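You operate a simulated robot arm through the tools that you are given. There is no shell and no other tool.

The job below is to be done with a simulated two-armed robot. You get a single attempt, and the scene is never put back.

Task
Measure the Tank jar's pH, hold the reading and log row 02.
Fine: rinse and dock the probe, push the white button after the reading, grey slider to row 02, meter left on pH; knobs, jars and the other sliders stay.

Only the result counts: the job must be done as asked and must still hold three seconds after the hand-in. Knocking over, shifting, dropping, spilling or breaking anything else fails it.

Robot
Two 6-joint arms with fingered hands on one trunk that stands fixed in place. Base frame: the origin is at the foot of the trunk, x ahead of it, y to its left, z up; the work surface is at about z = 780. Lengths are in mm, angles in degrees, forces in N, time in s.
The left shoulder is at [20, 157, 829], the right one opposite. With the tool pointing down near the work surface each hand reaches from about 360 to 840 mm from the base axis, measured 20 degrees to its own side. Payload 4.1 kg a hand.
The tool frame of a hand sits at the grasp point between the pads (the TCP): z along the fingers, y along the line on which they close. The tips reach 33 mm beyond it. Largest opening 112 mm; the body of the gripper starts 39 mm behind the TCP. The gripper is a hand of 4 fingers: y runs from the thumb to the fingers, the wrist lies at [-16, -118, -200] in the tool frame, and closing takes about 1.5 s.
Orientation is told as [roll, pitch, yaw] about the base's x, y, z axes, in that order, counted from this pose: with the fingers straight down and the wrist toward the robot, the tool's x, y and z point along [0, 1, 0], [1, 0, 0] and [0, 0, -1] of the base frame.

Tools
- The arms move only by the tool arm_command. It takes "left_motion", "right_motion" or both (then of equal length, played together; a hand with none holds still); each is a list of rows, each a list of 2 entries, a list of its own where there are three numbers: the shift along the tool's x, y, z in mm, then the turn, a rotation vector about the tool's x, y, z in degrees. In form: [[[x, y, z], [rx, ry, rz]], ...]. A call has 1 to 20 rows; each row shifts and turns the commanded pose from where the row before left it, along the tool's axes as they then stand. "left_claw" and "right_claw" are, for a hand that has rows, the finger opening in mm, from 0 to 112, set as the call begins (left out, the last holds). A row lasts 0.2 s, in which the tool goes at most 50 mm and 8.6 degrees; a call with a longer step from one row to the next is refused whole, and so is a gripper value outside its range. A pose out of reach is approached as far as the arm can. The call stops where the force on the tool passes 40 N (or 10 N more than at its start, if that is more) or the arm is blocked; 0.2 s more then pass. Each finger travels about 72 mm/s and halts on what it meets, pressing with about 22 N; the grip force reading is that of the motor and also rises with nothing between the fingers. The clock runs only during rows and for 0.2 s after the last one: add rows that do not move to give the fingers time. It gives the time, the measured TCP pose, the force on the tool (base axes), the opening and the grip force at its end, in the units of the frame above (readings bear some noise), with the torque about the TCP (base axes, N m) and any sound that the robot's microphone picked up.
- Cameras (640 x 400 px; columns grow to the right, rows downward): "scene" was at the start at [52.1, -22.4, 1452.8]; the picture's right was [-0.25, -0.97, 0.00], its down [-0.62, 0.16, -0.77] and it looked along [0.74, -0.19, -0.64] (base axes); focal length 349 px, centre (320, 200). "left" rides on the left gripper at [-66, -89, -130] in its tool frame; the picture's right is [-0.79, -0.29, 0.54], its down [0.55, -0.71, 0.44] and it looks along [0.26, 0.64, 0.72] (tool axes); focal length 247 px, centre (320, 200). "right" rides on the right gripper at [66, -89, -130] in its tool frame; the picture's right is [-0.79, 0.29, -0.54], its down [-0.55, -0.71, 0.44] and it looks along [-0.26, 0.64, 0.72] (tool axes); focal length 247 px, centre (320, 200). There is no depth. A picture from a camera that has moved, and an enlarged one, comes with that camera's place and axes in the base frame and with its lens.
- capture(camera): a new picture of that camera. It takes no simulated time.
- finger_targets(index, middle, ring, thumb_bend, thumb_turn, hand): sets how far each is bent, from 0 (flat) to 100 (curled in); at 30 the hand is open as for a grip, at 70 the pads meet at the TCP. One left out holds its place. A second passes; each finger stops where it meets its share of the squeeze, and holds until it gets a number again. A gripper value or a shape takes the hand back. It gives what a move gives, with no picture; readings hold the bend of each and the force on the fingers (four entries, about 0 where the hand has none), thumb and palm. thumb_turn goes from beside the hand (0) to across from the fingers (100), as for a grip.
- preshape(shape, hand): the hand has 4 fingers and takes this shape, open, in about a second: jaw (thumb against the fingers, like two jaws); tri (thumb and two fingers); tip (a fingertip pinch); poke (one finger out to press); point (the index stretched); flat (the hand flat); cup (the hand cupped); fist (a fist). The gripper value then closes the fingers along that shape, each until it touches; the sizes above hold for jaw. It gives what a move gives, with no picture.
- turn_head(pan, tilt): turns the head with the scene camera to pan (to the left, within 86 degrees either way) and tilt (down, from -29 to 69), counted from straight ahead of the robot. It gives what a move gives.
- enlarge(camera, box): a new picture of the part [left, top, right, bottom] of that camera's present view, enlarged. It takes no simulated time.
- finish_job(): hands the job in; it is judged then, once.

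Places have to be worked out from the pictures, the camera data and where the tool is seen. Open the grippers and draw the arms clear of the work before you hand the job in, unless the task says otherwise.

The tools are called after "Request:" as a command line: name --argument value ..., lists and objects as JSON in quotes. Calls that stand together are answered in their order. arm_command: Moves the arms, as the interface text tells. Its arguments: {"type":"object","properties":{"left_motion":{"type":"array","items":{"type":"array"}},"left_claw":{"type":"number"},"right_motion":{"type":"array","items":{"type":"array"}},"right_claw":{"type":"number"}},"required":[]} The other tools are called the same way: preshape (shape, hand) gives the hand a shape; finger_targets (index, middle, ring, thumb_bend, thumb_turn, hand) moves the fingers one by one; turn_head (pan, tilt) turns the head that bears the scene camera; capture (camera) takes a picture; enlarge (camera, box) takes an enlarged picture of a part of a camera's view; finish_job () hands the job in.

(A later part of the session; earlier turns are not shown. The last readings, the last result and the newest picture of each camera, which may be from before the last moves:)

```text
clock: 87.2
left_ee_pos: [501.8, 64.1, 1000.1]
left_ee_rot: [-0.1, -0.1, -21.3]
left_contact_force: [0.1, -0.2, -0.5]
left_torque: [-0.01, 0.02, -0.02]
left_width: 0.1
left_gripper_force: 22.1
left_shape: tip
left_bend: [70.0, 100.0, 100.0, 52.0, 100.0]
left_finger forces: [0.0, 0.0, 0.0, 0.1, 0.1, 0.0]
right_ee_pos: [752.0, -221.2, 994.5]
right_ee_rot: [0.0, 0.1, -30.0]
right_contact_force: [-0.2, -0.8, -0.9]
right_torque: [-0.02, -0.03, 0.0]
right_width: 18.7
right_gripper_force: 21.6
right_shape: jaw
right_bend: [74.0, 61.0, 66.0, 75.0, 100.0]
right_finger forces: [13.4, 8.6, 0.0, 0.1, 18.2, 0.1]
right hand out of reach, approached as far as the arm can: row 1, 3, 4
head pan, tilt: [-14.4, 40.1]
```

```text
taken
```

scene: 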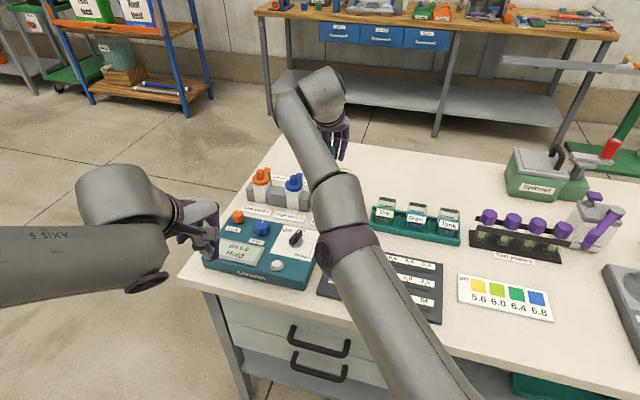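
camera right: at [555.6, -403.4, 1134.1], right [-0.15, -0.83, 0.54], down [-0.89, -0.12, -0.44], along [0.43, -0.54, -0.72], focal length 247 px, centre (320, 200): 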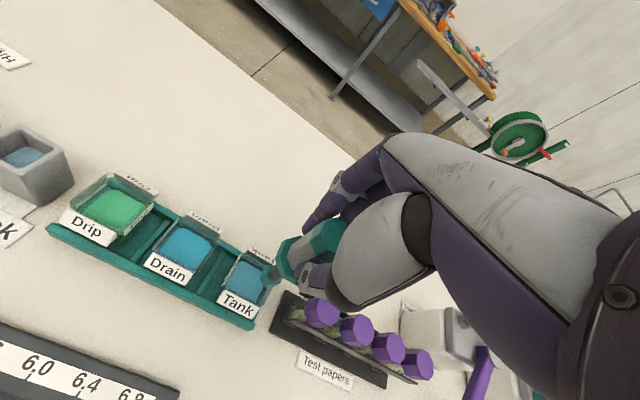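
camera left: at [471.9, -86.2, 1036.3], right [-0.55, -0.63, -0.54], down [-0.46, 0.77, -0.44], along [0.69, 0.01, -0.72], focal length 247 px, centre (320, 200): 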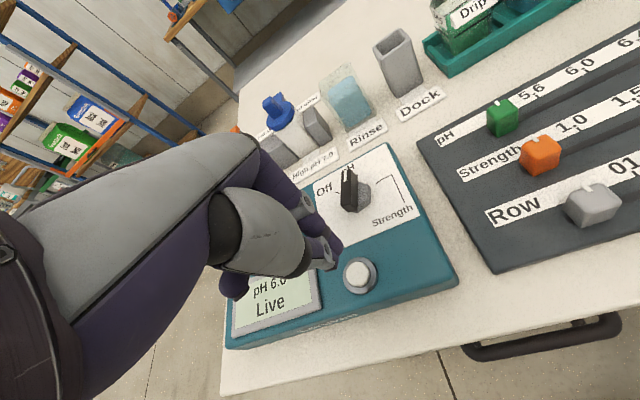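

The inward step fell back to the same spot. Estimating from the picture, the elbow is a few degrees past straight, and motion to the left should bring it through; I straighten outward and then sweep left at this height (in front of the bottles, tip above them), then test pulling inward.

Request:
arm_command --right_motion '[[[13, 22.5, -15], [0, 0, 0]], [[23, -9.9, -3], [0, 0, 0]], [[23, -9.9, -3], [0, 0, 0]], [[23, -9.9, -3], [0, 0, 0]], [[23, -9.9, -2], [0, 0, 0]], [[0, 0, 0], [0, 0, 0]]]'

Request:
capture --camera "scene"

Request:
capture --camera "right"

```text
clock: 88.6
left_ee_pos: [502.0, 64.9, 999.0]
left_ee_rot: [0.0, 0.0, -21.4]
left_contact_force: [0.1, -0.1, -0.2]
left_torque: [0.01, 0.0, 0.01]
left_width: 0.1
left_gripper_force: 21.8
left_shape: tip
left_bend: [70.0, 100.0, 100.0, 52.0, 100.0]
left_finger forces: [0.0, 0.0, 0.0, 0.1, 0.1, 0.1]
right_ee_pos: [740.9, -120.0, 995.9]
right_ee_rot: [0.1, 0.0, -29.9]
right_contact_force: [0.2, -0.9, -2.0]
right_torque: [-0.04, 0.02, -0.01]
right_width: 18.8
right_gripper_force: 22.6
right_shape: jaw
right_bend: [74.0, 61.0, 66.0, 75.0, 100.0]
right_finger forces: [13.4, 8.7, 0.0, 0.0, 18.0, 0.0]
right hand out of reach, approached as far as the arm can: row 1, 2, 3, 4, 5
head pan, tilt: [-14.4, 40.1]
```

```text
taken
```

scene: 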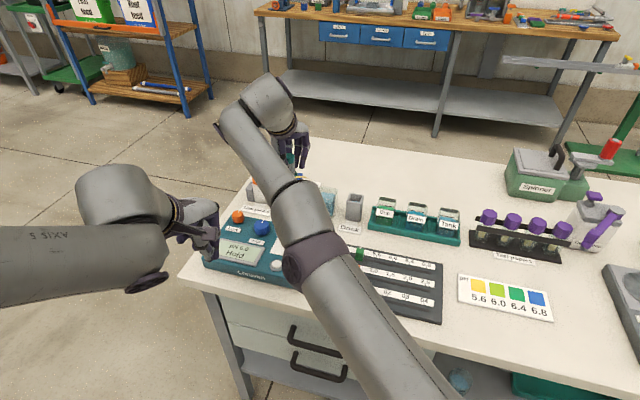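

```text
taken
camera right: at [697.0, -19.5, 1125.4], right [-0.15, -0.83, 0.54], down [-0.89, -0.12, -0.43], along [0.43, -0.54, -0.72], focal length 247 px, centre (320, 200)
```

right: 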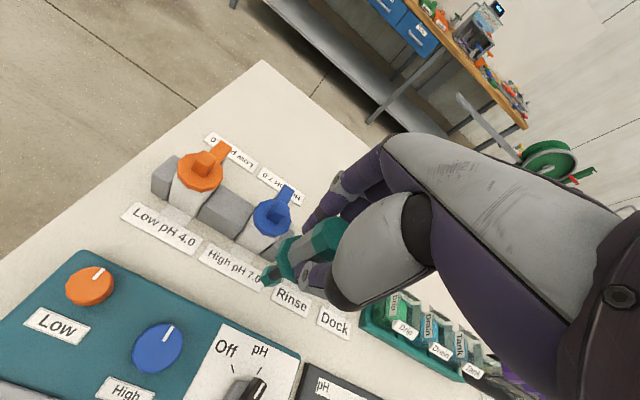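

The elbow looks straight now. I test an inward pull here, over the meter with plenty of height.

Request:
arm_command --right_motion '[[[5, -15, 0], [0, 0, 0]], [[5, -15, 0], [0, 0, 0]], [[0, 0, 0], [0, 0, 0]]]'

Request:
capture --camera "scene"

```text
clock: 89.4
left_ee_pos: [501.5, 65.8, 999.0]
left_ee_rot: [0.0, 0.0, -21.3]
left_contact_force: [0.1, 0.6, 0.6]
left_torque: [-0.03, 0.03, -0.01]
left_width: 0.0
left_gripper_force: 22.5
left_shape: tip
left_bend: [70.0, 100.0, 100.0, 52.0, 100.0]
left_finger forces: [0.0, 0.0, 0.0, 0.1, 0.0, 0.0]
right_ee_pos: [729.4, -96.1, 999.3]
right_ee_rot: [0.0, 0.1, -30.0]
right_contact_force: [0.6, 0.5, -0.6]
right_torque: [0.0, -0.02, 0.0]
right_width: 18.8
right_gripper_force: 21.7
right_shape: jaw
right_bend: [74.0, 61.0, 66.0, 75.0, 100.0]
right_finger forces: [13.4, 8.7, 0.0, 0.0, 18.1, 0.0]
right hand out of reach, approached as far as the arm can: row 1, 2
head pan, tilt: [-14.4, 40.1]
```

```text
taken
```

scene: 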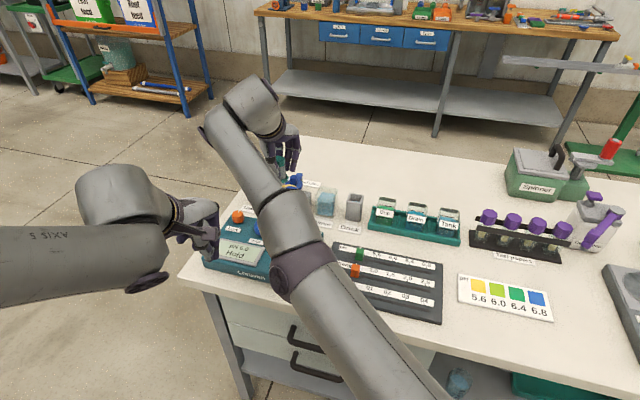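

Request:
enlarge --camera "scene" --box '[180, 60, 460, 400]'

Request:
capture --camera "left"

```text
1.18 times, centred on (320, 230) of scene
camera zoom: at [52.2, -22.4, 1452.8], right [-0.25, -0.97, 0.0], down [-0.62, 0.16, -0.76], along [0.74, -0.19, -0.64], focal length 411 px, centre (320, 165)
```

zoom: 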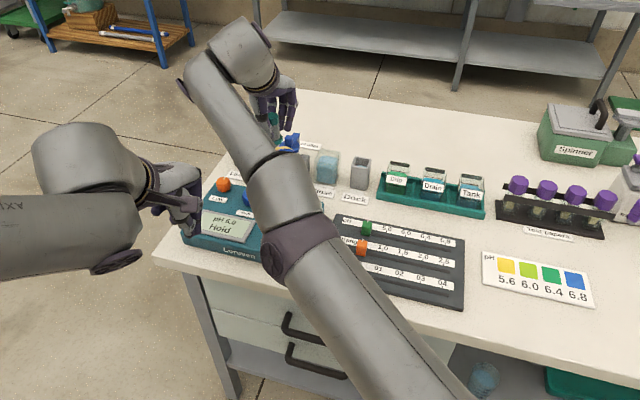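

```text
taken
camera left: at [394.8, 35.6, 1128.1], right [-0.55, -0.63, -0.54], down [-0.46, 0.77, -0.44], along [0.69, 0.01, -0.72], focal length 247 px, centre (320, 200)
```

left: 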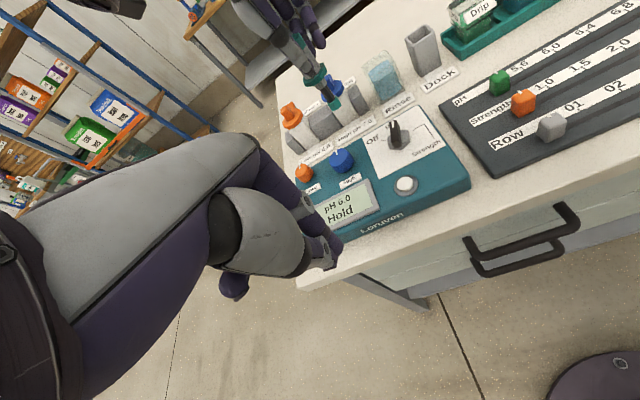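

Still blocked. Judging from the pictures, the arm works as a two-link arm whose elbow normally bends out to the right, and it has slipped just past straight; long motion to the left from a straight pose should bend it back properly. I first go right along the edge of reach, well above everything, to gain room for that sweep.

Request:
arm_command --right_motion '[[[-32.6, 23.5, 0], [0, 0, 0]], [[-32.6, 23.5, 0], [0, 0, 0]], [[-32.6, 23.5, 0], [0, 0, 0]], [[-34.6, 20, 0], [0, 0, 0]], [[-34.6, 20, 0], [0, 0, 0]], [[0, 0, 0], [0, 0, 0]]]'

Request:
capture --camera "scene"

```text
clock: 90.8
left_ee_pos: [501.4, 65.3, 999.5]
left_ee_rot: [0.0, 0.1, -21.3]
left_contact_force: [0.3, 0.5, 0.5]
left_torque: [-0.01, -0.01, 0.0]
left_width: 0.0
left_gripper_force: 21.8
left_shape: tip
left_bend: [70.0, 100.0, 100.0, 52.0, 100.0]
left_finger forces: [0.0, 0.0, 0.1, 0.0, 0.0, 0.0]
right_ee_pos: [748.2, -293.2, 1007.7]
right_ee_rot: [0.0, 0.0, -30.0]
right_contact_force: [0.3, 0.5, -1.2]
right_torque: [0.0, 0.0, -0.01]
right_width: 18.7
right_gripper_force: 22.1
right_shape: jaw
right_bend: [74.0, 61.0, 66.0, 75.0, 100.0]
right_finger forces: [13.4, 8.6, 0.0, 0.1, 18.2, 0.0]
right hand out of reach, approached as far as the arm can: row 1, 2
head pan, tilt: [-14.4, 40.1]
```

```text
taken
```

scene: 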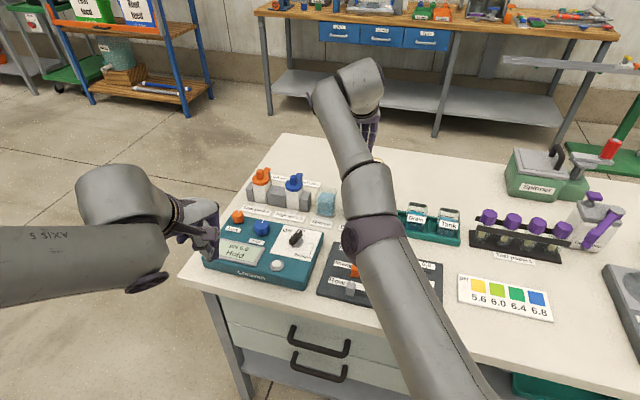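

Rows 3–5 were reached properly. I continue to the right, still high above everything.

Request:
arm_command --right_motion '[[[-38, 14, 0], [0, 0, 0]], [[-38, 14, 0], [0, 0, 0]], [[-40, 10, 0], [0, 0, 0]], [[-41, 8, 0], [0, 0, 0]], [[0, 0, 0], [0, 0, 0]]]'

Request:
capture --camera "scene"

```text
clock: 92.0
left_ee_pos: [502.1, 65.4, 998.1]
left_ee_rot: [0.0, 0.0, -21.3]
left_contact_force: [-0.3, 1.1, -1.0]
left_torque: [-0.02, -0.03, -0.02]
left_width: 0.0
left_gripper_force: 22.5
left_shape: tip
left_bend: [70.0, 100.0, 100.0, 52.0, 100.0]
left_finger forces: [0.0, 0.0, 0.0, 0.1, 0.0, 0.0]
right_ee_pos: [716.5, -455.9, 1004.3]
right_ee_rot: [0.1, 0.1, -29.8]
right_contact_force: [-0.2, 0.6, -0.8]
right_torque: [-0.01, 0.0, 0.01]
right_width: 18.6
right_gripper_force: 22.2
right_shape: jaw
right_bend: [74.0, 61.0, 66.0, 75.0, 100.0]
right_finger forces: [13.3, 8.9, 0.0, 0.0, 18.0, 0.0]
right hand out of reach, approached as far as the arm can: row 3
head pan, tilt: [-14.4, 40.1]
```

```text
taken
```

scene: 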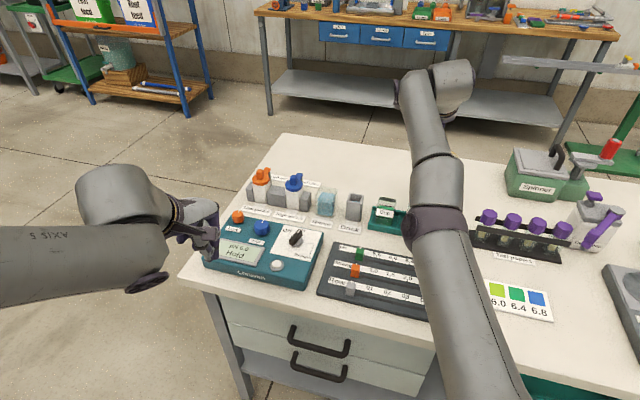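

Now I push outward to straighten fully, then sweep left along the edge with a growing inward share.

Request:
arm_command --right_motion '[[[2.9, 25.7, -15.2], [0, 0, 0]], [[39.7, -4.6, 0], [0, 0, 0]], [[39.4, -7.2, 1.5], [0, 0, 0]], [[38.5, -11, 2], [0, 0, 0]], [[0, 0, 0], [0, 0, 0]]]'

Request:
capture --camera "scene"

```text
clock: 93.2
left_ee_pos: [503.3, 64.8, 997.5]
left_ee_rot: [0.0, -0.1, -21.4]
left_contact_force: [-0.4, -0.5, 0.2]
left_torque: [0.02, -0.01, -0.01]
left_width: 0.1
left_gripper_force: 21.5
left_shape: tip
left_bend: [70.0, 100.0, 100.0, 52.0, 100.0]
left_finger forces: [0.1, 0.0, 0.1, 0.0, 0.0, 0.0]
right_ee_pos: [752.2, -351.5, 1002.6]
right_ee_rot: [0.1, 0.0, -29.8]
right_contact_force: [-0.3, -0.3, -1.6]
right_torque: [-0.02, 0.01, 0.0]
right_width: 18.5
right_gripper_force: 21.8
right_shape: jaw
right_bend: [74.0, 61.0, 66.0, 75.0, 100.0]
right_finger forces: [13.4, 9.1, 0.0, 0.2, 18.1, 0.0]
right hand out of reach, approached as far as the arm can: row 1, 2, 3
head pan, tilt: [-14.4, 40.1]
```

```text
taken
```

scene: 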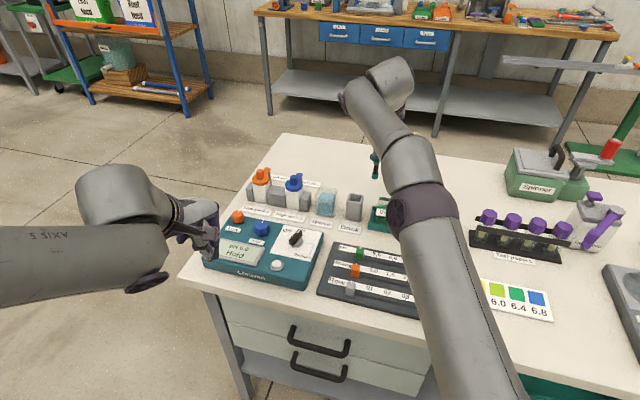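

The elbow bends out to the right again and the last row was reached. I now move inward and left to above the dock.

Request:
arm_command --right_motion '[[[4, -12, 0], [0, 0, 0]], [[8, -13, 0], [0, 0, 0]], [[13, -13, 0], [0, 0, 0]], [[13, -11, 0], [0, 0, 0]], [[0, 0, 0], [0, 0, 0]], [[0, 0, 0], [0, 0, 0]]]'

Request:
capture --camera "scene"

Request:
enlarge --camera "right" --box '[170, 190, 350, 310]'

```text
clock: 94.6
left_ee_pos: [502.0, 64.9, 998.7]
left_ee_rot: [0.1, 0.0, -21.3]
left_contact_force: [0.4, 0.7, -0.4]
left_torque: [-0.03, -0.01, 0.0]
left_width: 0.0
left_gripper_force: 22.7
left_shape: tip
left_bend: [70.0, 100.0, 100.0, 52.0, 100.0]
left_finger forces: [0.0, 0.0, 0.0, 0.0, 0.0, 0.0]
right_ee_pos: [725.8, -293.8, 1003.8]
right_ee_rot: [0.0, 0.0, -30.1]
right_contact_force: [-0.8, -0.2, -0.9]
right_torque: [0.0, -0.02, 0.0]
right_width: 18.7
right_gripper_force: 22.2
right_shape: jaw
right_bend: [74.0, 61.0, 66.0, 75.0, 100.0]
right_finger forces: [13.4, 9.4, 0.0, 0.1, 17.8, 0.1]
head pan, tilt: [-14.4, 40.1]
```

```text
taken
```

scene: 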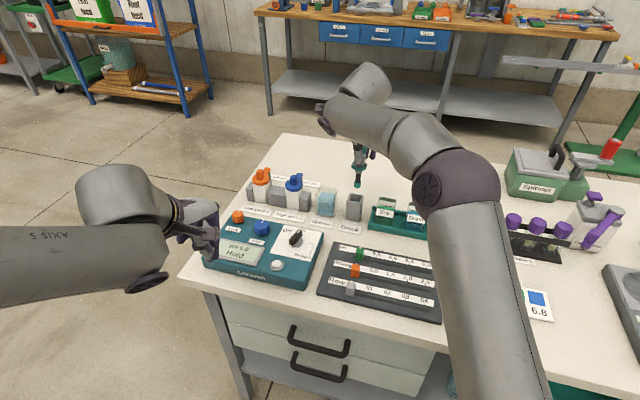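

```text
3.33 times, centred on (260, 250) of right
camera zoom: at [681.5, -193.3, 1133.0], right [-0.15, -0.83, 0.54], down [-0.89, -0.12, -0.44], along [0.43, -0.54, -0.72], focal length 823 px, centre (520, 33)
```

zoom: 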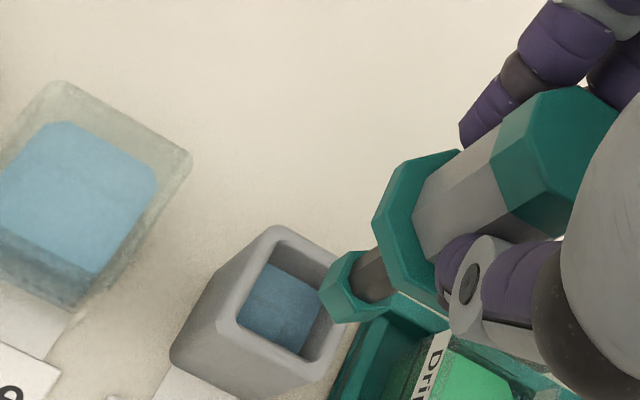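

The hand is above the dock and free to move; the dock opening's centre is about (730,-292). I centre on it and lower until the tip is just above the opening.

Request:
arm_command --right_motion '[[[1.5, 1.3, 6], [0, 0, 0]], [[1.5, 1.3, 8], [0, 0, 0]], [[0, 0, 8], [0, 0, 0]], [[0, 0, 8], [0, 0, 0]], [[0, 0, 0], [0, 0, 0]], [[0, 0, 0], [0, 0, 0]]]'

Request:
enlarge --camera "right" --box '[170, 190, 350, 310]'

Request:
enlarge --camera "scene" --box '[320, 160, 400, 240]'

Request:
enlarge --camera "left" --box '[340, 0, 480, 110]'

```text
clock: 96.0
left_ee_pos: [501.6, 64.3, 997.7]
left_ee_rot: [0.0, 0.1, -21.3]
left_contact_force: [0.1, 0.3, 0.5]
left_torque: [0.02, -0.03, -0.04]
left_width: 0.0
left_gripper_force: 21.5
left_shape: tip
left_bend: [70.0, 100.0, 100.0, 52.0, 100.0]
left_finger forces: [0.0, 0.1, 0.0, 0.0, 0.1, 0.0]
right_ee_pos: [731.2, -291.4, 975.5]
right_ee_rot: [-0.1, 0.0, -30.0]
right_contact_force: [-0.8, 0.3, -0.6]
right_torque: [0.01, -0.02, 0.02]
right_width: 18.5
right_gripper_force: 21.9
right_shape: jaw
right_bend: [74.0, 61.0, 66.0, 75.0, 100.0]
right_finger forces: [13.4, 9.2, 0.1, 0.0, 17.9, 0.1]
head pan, tilt: [-14.4, 40.1]
```

```text
3.33 times, centred on (260, 250) of right
camera zoom: at [686.6, -191.1, 1104.6], right [-0.15, -0.83, 0.54], down [-0.89, -0.12, -0.44], along [0.43, -0.54, -0.72], focal length 823 px, centre (520, 33)
```

zoom: 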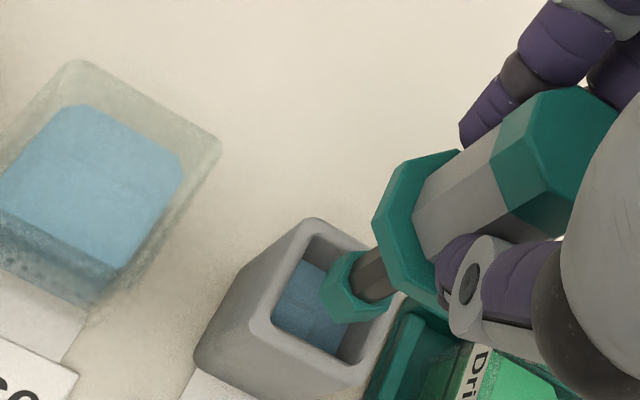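

```text
5.00 times, centred on (360, 200) of scene
camera zoom: at [52.1, -22.4, 1452.8], right [-0.25, -0.97, 0.0], down [-0.62, 0.16, -0.77], along [0.74, -0.19, -0.64], focal length 1747 px, centre (120, 200)
```

zoom: 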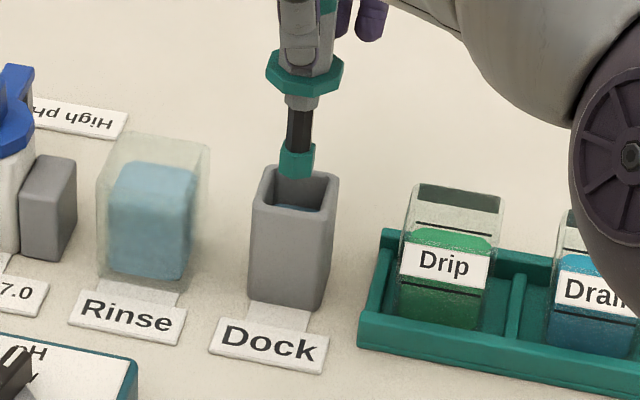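

```text
3.64 times, centred on (410, 55) of left
camera zoom: at [394.8, 35.6, 1128.1], right [-0.55, -0.63, -0.54], down [-0.46, 0.77, -0.44], along [0.69, 0.01, -0.72], focal length 898 px, centre (-7, 727)
```

zoom: 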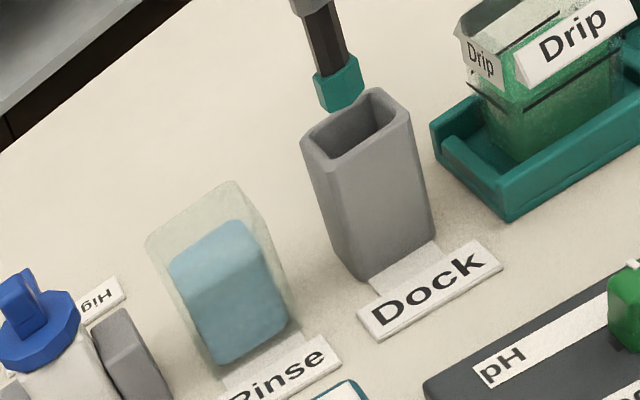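

Aligned over the opening within about 2 mm. I nudge and lower the tip into the dock, checking the force.

Request:
arm_command --right_motion '[[[-1.5, -1, 5], [0, 0, 0]], [[0, 0, 6], [0, 0, 0]], [[0, 0, 6], [0, 0, 0]], [[0, 0, 6], [0, 0, 0]], [[0, 0, 0], [0, 0, 0]]]'

Request:
enlarge --camera "right" --box '[170, 190, 350, 310]'

Request:
enlarge --camera "scene" --box '[320, 160, 400, 240]'

```text
clock: 97.2
left_ee_pos: [501.9, 65.0, 998.3]
left_ee_rot: [-0.1, 0.0, -21.3]
left_contact_force: [-0.4, 0.0, -0.2]
left_torque: [0.0, 0.03, 0.02]
left_width: 0.0
left_gripper_force: 21.5
left_shape: tip
left_bend: [70.0, 100.0, 100.0, 52.0, 100.0]
left_finger forces: [0.0, 0.0, 0.0, 0.1, 0.1, 0.0]
right_ee_pos: [728.5, -290.7, 951.1]
right_ee_rot: [-0.1, 0.0, -29.9]
right_contact_force: [-0.3, 0.0, -1.0]
right_torque: [-0.03, 0.02, 0.01]
right_width: 18.7
right_gripper_force: 21.8
right_shape: jaw
right_bend: [74.0, 61.0, 66.0, 75.0, 100.0]
right_finger forces: [13.5, 9.4, 0.0, 0.0, 17.9, 0.0]
head pan, tilt: [-14.4, 40.1]
```

```text
3.33 times, centred on (260, 250) of right
camera zoom: at [685.3, -190.7, 1080.4], right [-0.15, -0.83, 0.54], down [-0.89, -0.12, -0.44], along [0.43, -0.54, -0.72], focal length 823 px, centre (520, 33)
```

zoom: 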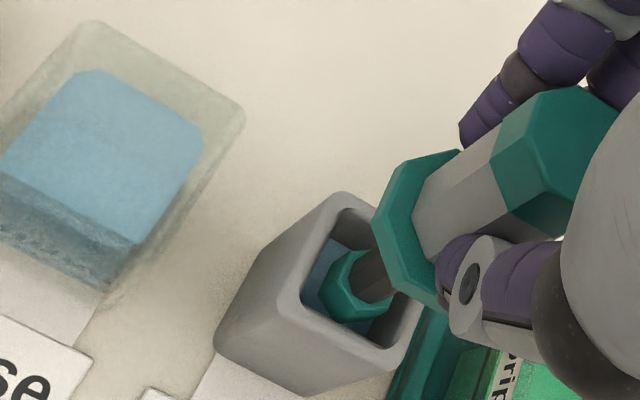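

```text
5.00 times, centred on (360, 200) of scene
camera zoom: at [52.1, -22.4, 1452.8], right [-0.25, -0.97, 0.0], down [-0.62, 0.16, -0.77], along [0.74, -0.19, -0.64], focal length 1747 px, centre (120, 200)
```

zoom: 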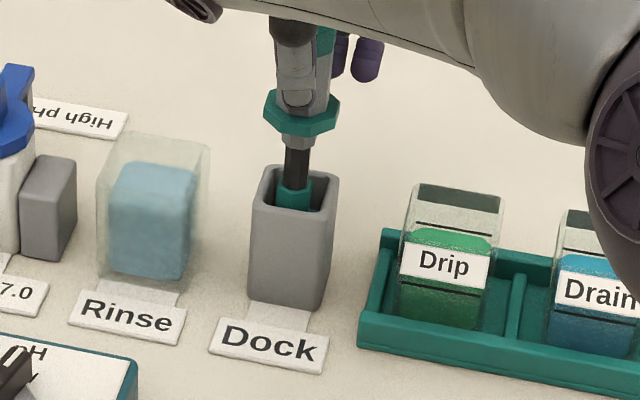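

The tip is inside the opening and clear of the walls. I lower on to just above the seated height.

Request:
arm_command --right_motion '[[[-1, 0.6, 6], [0, 0, 0]], [[0, 0, 7], [0, 0, 0]], [[0, 0, 7], [0, 0, 0]], [[0, 0, 7], [0, 0, 0]], [[0, 0, 7], [0, 0, 0]], [[0, 0, 7], [0, 0, 0]], [[0, 0, 0], [0, 0, 0]]]'

Request:
enlarge --camera "right" --box '[170, 190, 350, 310]'

Request:
enlarge --camera "scene" --box '[320, 160, 400, 240]'

```text
clock: 98.8
left_ee_pos: [501.5, 66.1, 999.0]
left_ee_rot: [0.0, 0.0, -21.2]
left_contact_force: [0.2, 1.3, -0.3]
left_torque: [-0.01, -0.02, -0.02]
left_width: 0.0
left_gripper_force: 21.9
left_shape: tip
left_bend: [70.0, 100.0, 100.0, 52.0, 100.0]
left_finger forces: [0.1, 0.0, 0.0, 0.1, 0.1, 0.0]
right_ee_pos: [728.2, -291.4, 912.6]
right_ee_rot: [0.0, 0.1, -30.0]
right_contact_force: [0.2, -1.0, -2.0]
right_torque: [-0.01, -0.01, 0.0]
right_width: 18.8
right_gripper_force: 22.0
right_shape: jaw
right_bend: [74.0, 61.0, 66.0, 75.0, 100.0]
right_finger forces: [13.5, 9.4, 0.0, 0.0, 17.9, 0.1]
head pan, tilt: [-14.4, 40.1]
```

```text
3.33 times, centred on (260, 250) of right
camera zoom: at [685.0, -190.7, 1041.7], right [-0.15, -0.83, 0.54], down [-0.89, -0.12, -0.44], along [0.43, -0.54, -0.72], focal length 823 px, centre (520, 33)
```

zoom: 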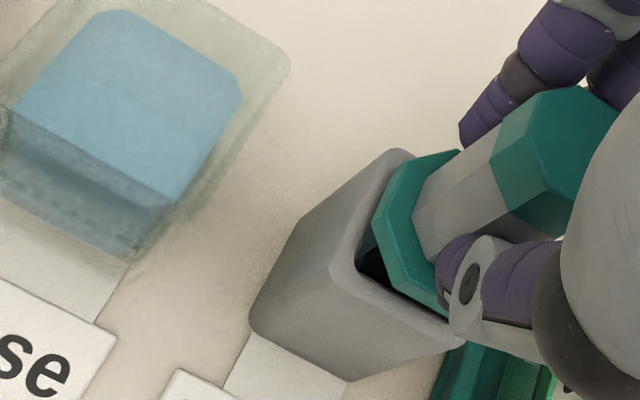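

```text
5.00 times, centred on (360, 200) of scene
camera zoom: at [52.1, -22.4, 1452.8], right [-0.25, -0.97, 0.0], down [-0.62, 0.16, -0.77], along [0.74, -0.19, -0.64], focal length 1747 px, centre (120, 200)
```

zoom: 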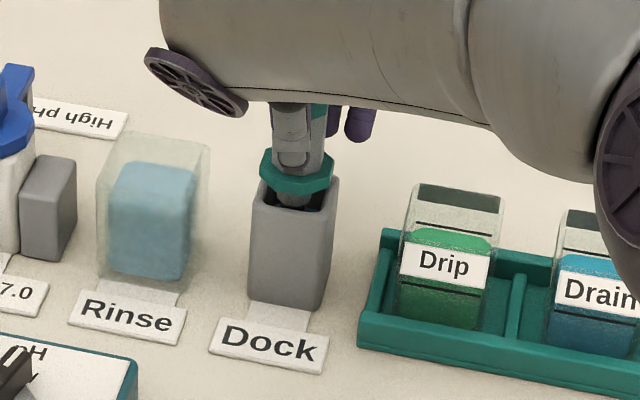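

About 11 mm remain. I seat it with small steps and watch the vertical force.

Request:
arm_command --right_motion '[[[-0.8, 0.6, 3], [0, 0, 0]], [[0, 0, 3], [0, 0, 0]], [[0, 0, 2.5], [0, 0, 0]], [[0, 0, 0], [0, 0, 0]]]'

Request:
enlarge --camera "right" --box '[200, 190, 350, 310]'

Request:
enlarge --camera "scene" --box '[320, 160, 400, 240]'

```text
clock: 99.8
left_ee_pos: [502.1, 65.6, 997.9]
left_ee_rot: [0.0, 0.0, -21.4]
left_contact_force: [-1.1, 0.4, 0.2]
left_torque: [0.0, 0.0, 0.0]
left_width: 0.0
left_gripper_force: 22.1
left_shape: tip
left_bend: [70.0, 100.0, 100.0, 52.0, 100.0]
left_finger forces: [0.0, 0.1, 0.1, 0.0, 0.1, 0.0]
right_ee_pos: [729.2, -292.3, 903.6]
right_ee_rot: [-0.1, 0.0, -30.0]
right_contact_force: [-0.8, 0.2, -1.5]
right_torque: [0.0, -0.01, -0.01]
right_width: 18.6
right_gripper_force: 21.7
right_shape: jaw
right_bend: [74.0, 61.0, 66.0, 75.0, 100.0]
right_finger forces: [13.4, 9.3, 0.0, 0.1, 17.9, 0.0]
head pan, tilt: [-14.4, 40.1]
```

```text
3.33 times, centred on (275, 250) of right
camera zoom: at [685.4, -191.9, 1032.4], right [-0.15, -0.83, 0.54], down [-0.89, -0.12, -0.44], along [0.43, -0.54, -0.72], focal length 823 px, centre (470, 33)
```

zoom: 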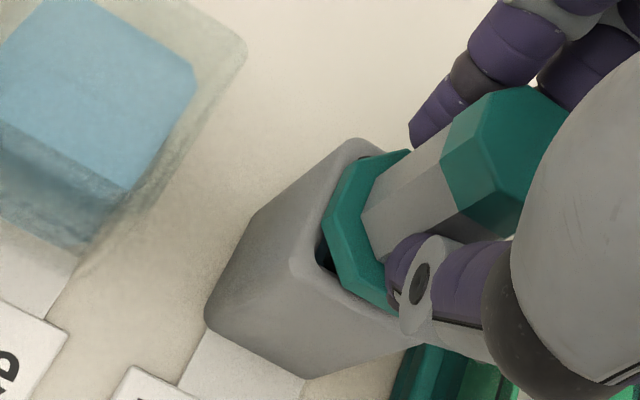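

```text
5.00 times, centred on (360, 200) of scene
camera zoom: at [52.1, -22.4, 1452.8], right [-0.25, -0.97, 0.0], down [-0.62, 0.16, -0.77], along [0.74, -0.19, -0.64], focal length 1747 px, centre (120, 200)
```

zoom: 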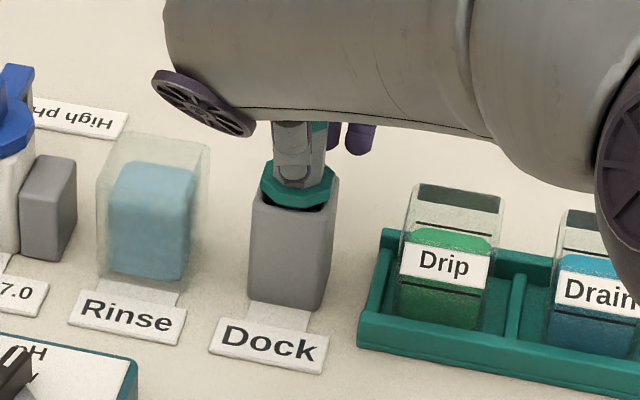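

Nearly seated (z 903.6 against 901 at pickup). I lower in 1 mm steps until I feel the seat.

Request:
arm_command --right_motion '[[[0, 0, 1], [0, 0, 0]], [[0, 0, 1], [0, 0, 0]], [[0, 0, 0], [0, 0, 0]]]'

Request:
arm_command --right_motion '[[[0, 0, 0.7], [0, 0, 0]], [[0, 0, 0], [0, 0, 0]]]'

```text
clock: 100.6
left_ee_pos: [501.6, 64.8, 998.5]
left_ee_rot: [0.1, 0.0, -21.3]
left_contact_force: [0.2, 0.6, 0.8]
left_torque: [-0.02, 0.01, 0.01]
left_width: 0.0
left_gripper_force: 22.0
left_shape: tip
left_bend: [70.0, 100.0, 100.0, 52.0, 100.0]
left_finger forces: [0.1, 0.0, 0.0, 0.1, 0.1, 0.1]
right_ee_pos: [730.7, -292.6, 900.6]
right_ee_rot: [0.0, 0.0, -30.0]
right_contact_force: [-1.6, 0.3, 2.5]
right_torque: [-0.01, -0.06, 0.02]
right_width: 18.7
right_gripper_force: 21.9
right_shape: jaw
right_bend: [74.0, 61.0, 66.0, 75.0, 100.0]
right_finger forces: [13.5, 9.3, 0.0, 0.0, 18.7, 0.0]
head pan, tilt: [-14.4, 40.1]
```

```text
clock: 101.2
left_ee_pos: [502.1, 65.4, 997.9]
left_ee_rot: [0.0, 0.1, -21.3]
left_contact_force: [0.1, -0.5, -1.0]
left_torque: [0.0, -0.01, 0.02]
left_width: 0.0
left_gripper_force: 21.9
left_shape: tip
left_bend: [70.0, 100.0, 100.0, 52.0, 100.0]
left_finger forces: [0.1, 0.1, 0.0, 0.1, 0.0, 0.1]
right_ee_pos: [729.5, -292.4, 901.2]
right_ee_rot: [0.1, 0.0, -29.9]
right_contact_force: [-2.7, 0.8, 5.7]
right_torque: [-0.04, -0.05, 0.0]
right_width: 18.7
right_gripper_force: 21.7
right_shape: jaw
right_bend: [74.0, 61.0, 66.0, 75.0, 100.0]
right_finger forces: [13.7, 9.8, 0.0, 0.0, 20.1, 0.1]
head pan, tilt: [-14.4, 40.1]
```

Seated: about 6 N upward. I relieve the load slightly and open the fingers.

Request:
arm_command --right_motion '[[[0, -0.8, -0.6], [0, 0, 0]], [[0, 0, 0], [0, 0, 0]]]'

Request:
arm_command --right_motion '[[[0, 0, 0], [0, 0, 0]], [[0, 0, 0], [0, 0, 0]], [[0, 0, 0], [0, 0, 0]], [[0, 0, 0], [0, 0, 0]], [[0, 0, 0], [0, 0, 0]], [[0, 0, 0], [0, 0, 0]], [[0, 0, 0], [0, 0, 0]], [[0, 0, 0], [0, 0, 0]]]' --right_claw 112

Request:
capture --camera "right"

Request:
enlarge --camera "scene" --box '[320, 160, 400, 240]'

```text
clock: 101.8
left_ee_pos: [502.5, 65.7, 999.5]
left_ee_rot: [-0.1, 0.0, -21.2]
left_contact_force: [0.1, -0.1, 0.1]
left_torque: [-0.02, -0.01, 0.0]
left_width: 0.0
left_gripper_force: 22.4
left_shape: tip
left_bend: [70.0, 100.0, 100.0, 52.0, 100.0]
left_finger forces: [0.0, 0.0, 0.0, 0.0, 0.0, 0.0]
right_ee_pos: [728.5, -292.3, 900.3]
right_ee_rot: [-0.1, 0.0, -30.0]
right_contact_force: [1.4, -0.2, 1.7]
right_torque: [-0.02, -0.12, 0.03]
right_width: 18.9
right_gripper_force: 21.8
right_shape: jaw
right_bend: [74.0, 61.0, 66.0, 75.0, 100.0]
right_finger forces: [14.5, 10.4, 0.0, 0.0, 18.4, 0.0]
head pan, tilt: [-14.4, 40.1]
```

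```text
clock: 103.6
left_ee_pos: [501.8, 64.9, 998.9]
left_ee_rot: [0.0, 0.0, -21.3]
left_contact_force: [0.0, -0.3, -0.8]
left_torque: [0.01, 0.01, 0.03]
left_width: 0.1
left_gripper_force: 22.3
left_shape: tip
left_bend: [70.0, 100.0, 100.0, 52.0, 100.0]
left_finger forces: [0.0, 0.0, 0.0, 0.1, 0.1, 0.0]
right_ee_pos: [729.3, -291.5, 902.0]
right_ee_rot: [0.0, 0.0, -30.0]
right_contact_force: [0.4, 0.8, -0.6]
right_torque: [0.0, 0.0, 0.01]
right_width: 111.6
right_gripper_force: 0.1
right_shape: jaw
right_bend: [30.0, 30.0, 30.0, 30.0, 98.0]
right_finger forces: [0.0, 0.1, 0.0, 0.0, 0.0, 0.0]
head pan, tilt: [-14.4, 40.1]
```

```text
taken
camera right: at [685.2, -191.9, 1029.8], right [-0.15, -0.83, 0.54], down [-0.89, -0.12, -0.44], along [0.43, -0.54, -0.72], focal length 247 px, centre (320, 200)
```

right: 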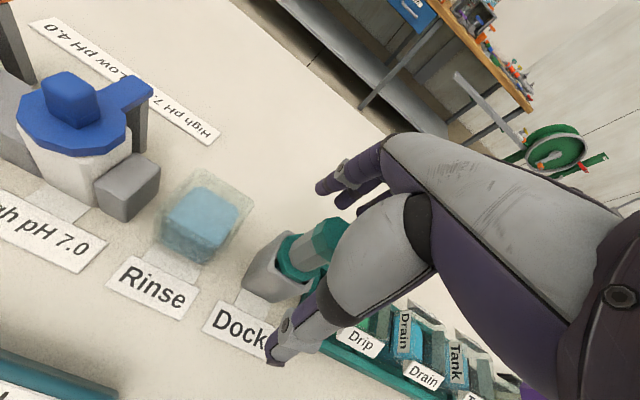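

```text
5.00 times, centred on (360, 200) of scene
camera zoom: at [52.1, -22.4, 1452.8], right [-0.25, -0.97, 0.0], down [-0.62, 0.16, -0.77], along [0.74, -0.19, -0.64], focal length 1747 px, centre (120, 200)
```

zoom: 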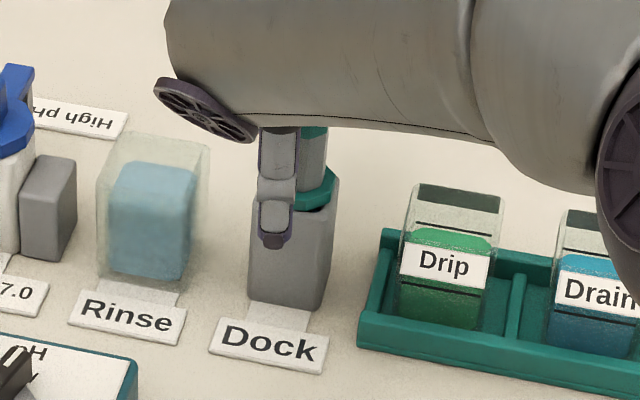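

The probe stands in the dock. I raise the right hand straight up and draw it back out of the way.

Request:
arm_command --right_motion '[[[0, 0, -8], [0, 0, 0]], [[0, 0, -16], [0, 0, 0]], [[0, 0, -16], [0, 0, 0]], [[0, 0, -16], [0, 0, 0]], [[0, 0, -16], [0, 0, 0]], [[0, -10, -8], [0, 0, 0]], [[-33, -25, -15], [0, 0, 0]], [[-33, -25, -15], [0, 0, 0]], [[-33, -25, -15], [0, 0, 0]], [[-33, -25, -15], [0, 0, 0]], [[-33, -25, -15], [0, 0, 0]], [[-33, -20, -15], [0, 0, 0]], [[0, 0, 0], [0, 0, 0]]]'

Request:
capture --camera "scene"

Request:
enlarge --camera "scene" --box '[300, 160, 400, 240]'

```text
clock: 106.4
left_ee_pos: [501.4, 65.9, 999.0]
left_ee_rot: [-0.1, 0.0, -21.3]
left_contact_force: [1.2, 0.5, 0.3]
left_torque: [0.02, 0.01, -0.01]
left_width: 0.0
left_gripper_force: 22.4
left_shape: tip
left_bend: [70.0, 100.0, 100.0, 52.0, 100.0]
left_finger forces: [0.0, 0.0, 0.0, 0.0, 0.1, 0.0]
right_ee_pos: [497.7, -389.6, 1070.3]
right_ee_rot: [0.0, -0.1, -30.0]
right_contact_force: [0.7, -0.3, 0.2]
right_torque: [0.0, 0.03, -0.02]
right_width: 111.7
right_gripper_force: 0.1
right_shape: jaw
right_bend: [30.0, 30.0, 30.0, 30.0, 98.0]
right_finger forces: [0.1, 0.0, 0.1, 0.0, 0.0, 0.1]
head pan, tilt: [-14.4, 40.1]
```

```text
taken
```

scene: 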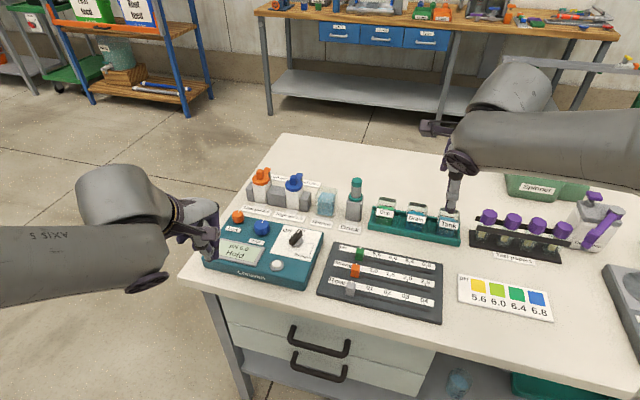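

```text
5.00 times, centred on (350, 200) of scene
camera zoom: at [52.2, -22.3, 1452.8], right [-0.25, -0.97, 0.0], down [-0.62, 0.16, -0.76], along [0.74, -0.19, -0.64], focal length 1747 px, centre (170, 200)
```

zoom: 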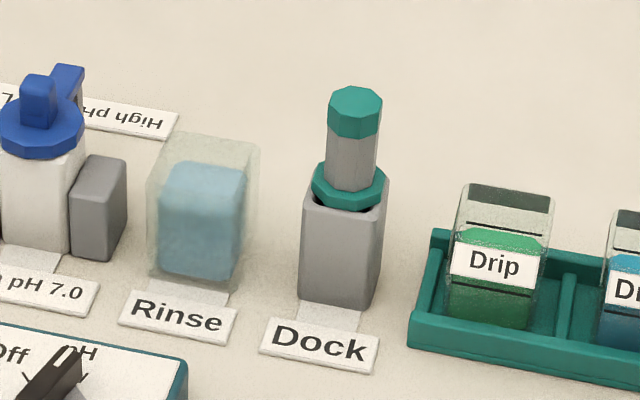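

The probe is back in the dock just as at the start. Now the slider: I take close views of the slider board from both cameras.

Request:
enlarge --camera "scene" --box '[315, 240, 455, 330]'

Request:
enlarge --camera "left" --box '[440, 20, 640, 180]'

Request:
capture --camera "right"

```text
4.44 times, centred on (385, 285) of scene
camera zoom: at [52.2, -22.3, 1452.8], right [-0.25, -0.97, 0.0], down [-0.62, 0.16, -0.76], along [0.74, -0.19, -0.64], focal length 1553 px, centre (31, -178)
```

zoom: 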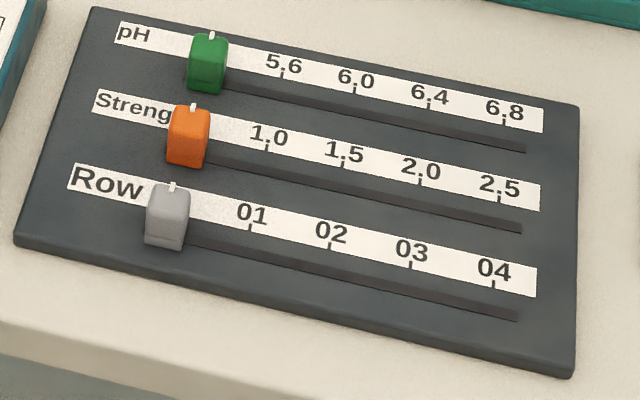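

```text
2.50 times, centred on (540, 100) of left
camera zoom: at [394.8, 35.6, 1128.1], right [-0.55, -0.63, -0.54], down [-0.46, 0.77, -0.44], along [0.69, 0.01, -0.72], focal length 617 px, centre (-230, 450)
```

zoom: 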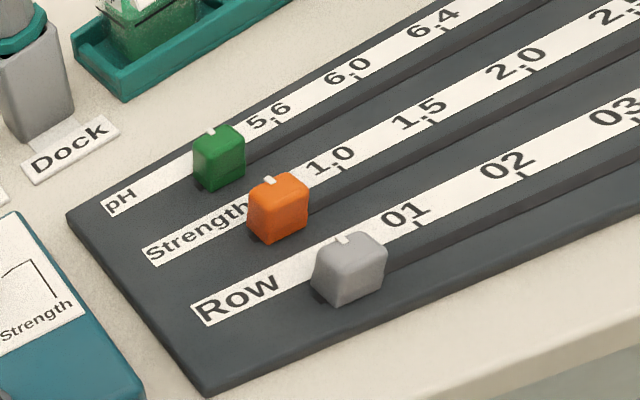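

```text
taken
camera right: at [453.6, -288.8, 1199.3], right [-0.15, -0.83, 0.54], down [-0.89, -0.12, -0.43], along [0.43, -0.54, -0.72], focal length 247 px, centre (320, 200)
```

right: 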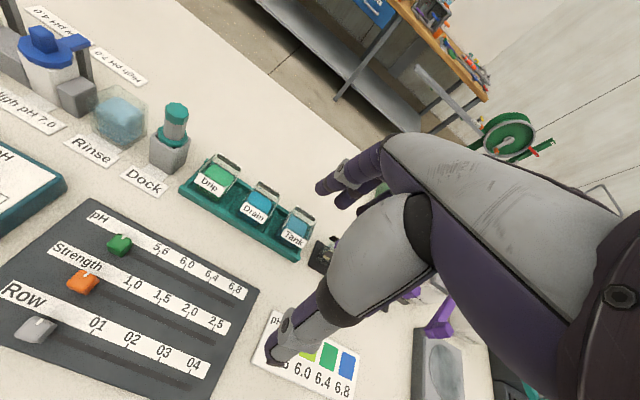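

Row ticks are 40 mm apart: 01 at (477,-246), 02 at (457,-279.5) on the board at z≈790; the grey handle sits at (487,-205) with its top at z≈816, so it must move 80 mm right along the slot. I move the right arm further aside, then bring the left hand above the spot left of the handle.

Request:
arm_command --right_motion '[[[-34, 8.7, -16], [0, 0, 0]], [[-34, 8.7, -16], [0, 0, 0]], [[-34, 8.7, -16], [0, 0, 0]], [[-34, 8.7, -16], [0, 0, 0]], [[-34, 8.7, -16], [0, 0, 0]], [[0, 0, 0], [0, 0, 0]]]'

Request:
arm_command --left_motion '[[[0, 0, 0], [0, 0, 4.35]], [[0, 0, 0], [0, 0, 4.35]], [[-36, 20.75, 16.5], [0, 0, 0]], [[-36, 20.75, 16.5], [0, 0, 0]], [[-36, 20.75, 16.5], [0, 0, 0]], [[-36, 20.75, 16.5], [0, 0, 0]], [[-36, 20.75, 16.5], [0, 0, 0]], [[-36, 20.75, 16.5], [0, 0, 0]], [[0, 0, 0], [0, 0, 0]], [[0, 0, 0], [0, 0, 0]]]'

Request:
capture --camera "left"

Request:
capture --camera "scene"

```text
clock: 107.8
left_ee_pos: [501.8, 65.0, 997.7]
left_ee_rot: [-0.1, -0.1, -21.4]
left_contact_force: [0.2, 0.3, 0.0]
left_torque: [0.02, 0.04, 0.01]
left_width: 0.0
left_gripper_force: 22.1
left_shape: tip
left_bend: [70.0, 100.0, 100.0, 52.0, 100.0]
left_finger forces: [0.0, 0.0, 0.0, 0.0, 0.0, 0.0]
right_ee_pos: [446.6, -559.8, 1148.2]
right_ee_rot: [-0.1, 0.1, -29.9]
right_contact_force: [0.4, 0.7, -0.5]
right_torque: [-0.02, -0.02, 0.01]
right_width: 111.8
right_gripper_force: 0.1
right_shape: jaw
right_bend: [30.0, 30.0, 30.0, 30.0, 98.0]
right_finger forces: [0.1, 0.0, 0.0, 0.0, 0.0, 0.0]
head pan, tilt: [-14.4, 40.1]
```

```text
clock: 110.0
left_ee_pos: [497.3, -182.1, 898.0]
left_ee_rot: [-0.1, 0.0, -29.9]
left_contact_force: [-0.3, 0.3, 0.9]
left_torque: [0.0, 0.01, 0.0]
left_width: 0.0
left_gripper_force: 21.9
left_shape: tip
left_bend: [70.0, 100.0, 100.0, 52.0, 100.0]
left_finger forces: [0.0, 0.1, 0.1, 0.0, 0.0, 0.0]
right_ee_pos: [447.7, -558.7, 1148.0]
right_ee_rot: [0.0, 0.1, -30.0]
right_contact_force: [-0.2, -0.2, 0.4]
right_torque: [0.02, -0.02, 0.0]
right_width: 111.7
right_gripper_force: 0.1
right_shape: jaw
right_bend: [30.0, 30.0, 30.0, 30.0, 98.0]
right_finger forces: [0.0, 0.1, 0.1, 0.1, 0.1, 0.0]
head pan, tilt: [-14.4, 40.1]
```

```text
taken
camera left: at [387.3, -195.6, 1028.8], right [-0.64, -0.54, -0.54], down [-0.34, 0.83, -0.44], along [0.69, -0.1, -0.72], focal length 247 px, centre (320, 200)
```

left: 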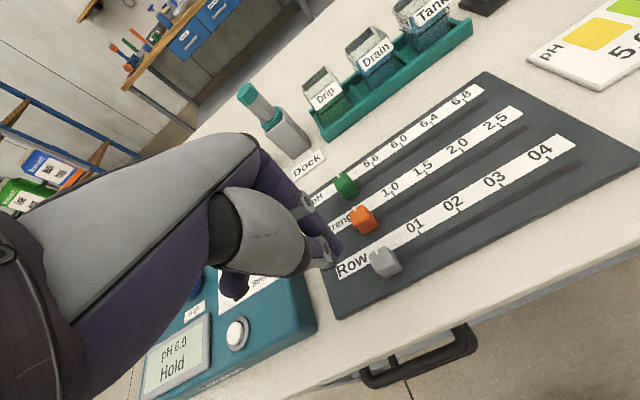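

```text
taken
```

scene: 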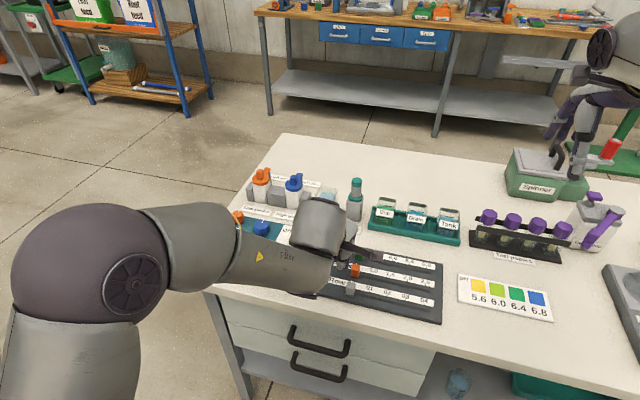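

The left hand is above the board's left side. I zoom to measure the handle relative to the tips.

Request:
enlarge --camera "left" --box '[290, 180, 470, 320]'

Request:
enlarge --camera "scene" --box '[310, 230, 400, 310]'

```text
2.86 times, centred on (380, 250) of left
camera zoom: at [387.3, -195.6, 1028.8], right [-0.64, -0.54, -0.54], down [-0.34, 0.83, -0.44], along [0.69, -0.1, -0.72], focal length 706 px, centre (149, 57)
```

zoom: 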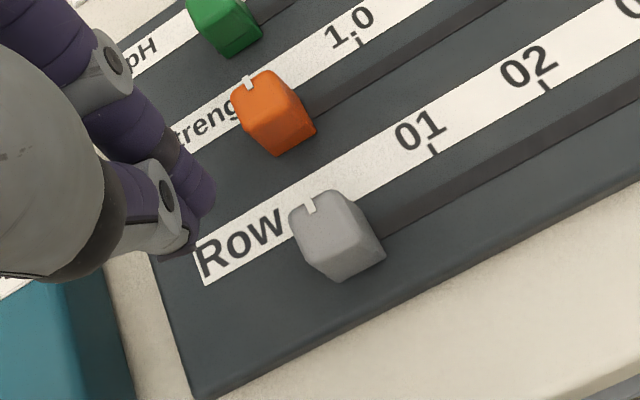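

```text
5.00 times, centred on (355, 270) of scene
camera zoom: at [52.1, -22.3, 1452.8], right [-0.25, -0.97, 0.0], down [-0.62, 0.16, -0.77], along [0.74, -0.19, -0.64], focal length 1747 px, centre (145, -150)
```

zoom: 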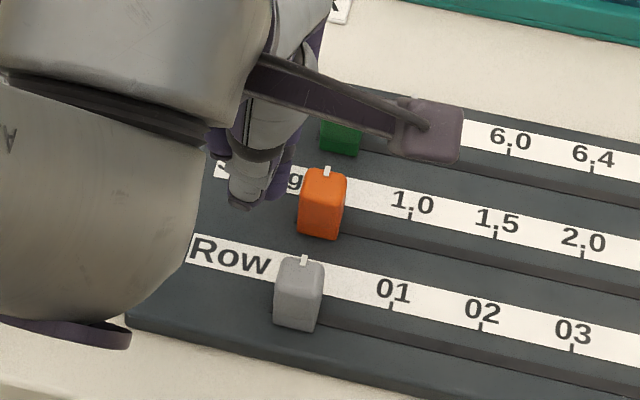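

The handle centre is at tool (-25, 1.5), matching my estimate. I shift 5 mm left and 3 mm forward for clearance and lower until the tips are about 8 mm above the board.

Request:
arm_command --left_motion '[[[2.5, 1.5, 10], [0, 0, 0]], [[2.5, 1.5, 12], [0, 0, 0]], [[0, 0, 12], [0, 0, 0]], [[0, 0, 12], [0, 0, 0]], [[0, 0, 12], [0, 0, 0]], [[0, 0, 9], [0, 0, 0]], [[0, 0, 0], [0, 0, 0]], [[0, 0, 0], [0, 0, 0]]]'

Request:
enlarge --camera "left" --box '[290, 180, 470, 320]'

Request:
enlarge --camera "scene" --box '[310, 230, 400, 310]'

```text
clock: 111.8
left_ee_pos: [506.1, -181.1, 833.2]
left_ee_rot: [-0.1, 0.1, -30.0]
left_contact_force: [0.1, 0.0, -0.2]
left_torque: [0.0, 0.02, 0.03]
left_width: 0.1
left_gripper_force: 21.5
left_shape: tip
left_bend: [70.0, 100.0, 100.0, 52.0, 100.0]
left_finger forces: [0.0, 0.0, 0.1, 0.0, 0.0, 0.1]
right_ee_pos: [448.4, -558.7, 1147.6]
right_ee_rot: [0.0, -0.1, -29.9]
right_contact_force: [0.2, -1.1, 0.3]
right_torque: [0.01, -0.01, 0.01]
right_width: 111.7
right_gripper_force: 0.0
right_shape: jaw
right_bend: [30.0, 30.0, 30.0, 30.0, 98.0]
right_finger forces: [0.0, 0.0, 0.0, 0.1, 0.1, 0.0]
head pan, tilt: [-14.4, 40.1]
```

```text
2.86 times, centred on (380, 250) of left
camera zoom: at [396.3, -192.4, 963.7], right [-0.64, -0.54, -0.54], down [-0.34, 0.83, -0.44], along [0.69, -0.1, -0.72], focal length 706 px, centre (149, 57)
```

zoom: 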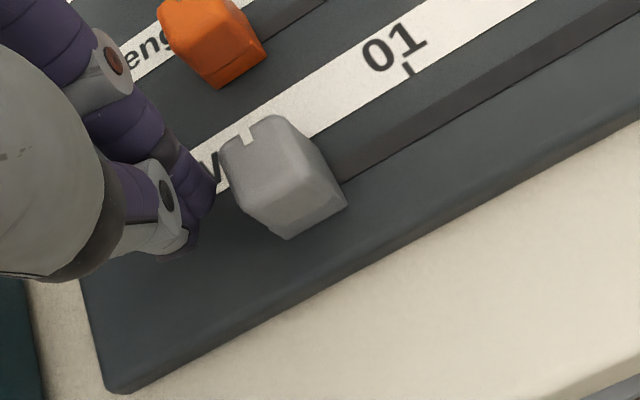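

```text
5.00 times, centred on (355, 270) of scene
camera zoom: at [52.1, -22.4, 1452.8], right [-0.25, -0.97, 0.0], down [-0.62, 0.16, -0.77], along [0.74, -0.19, -0.64], focal length 1747 px, centre (145, -150)
```

zoom: 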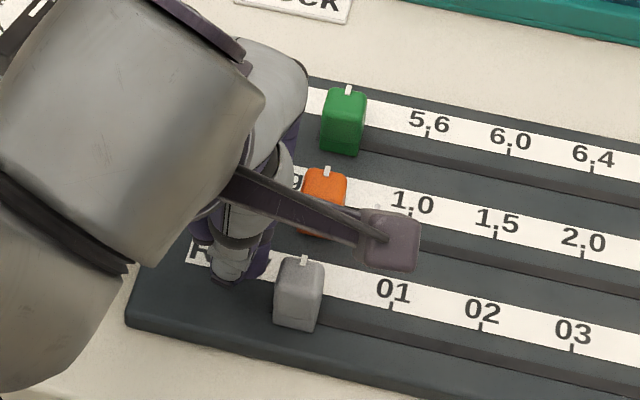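

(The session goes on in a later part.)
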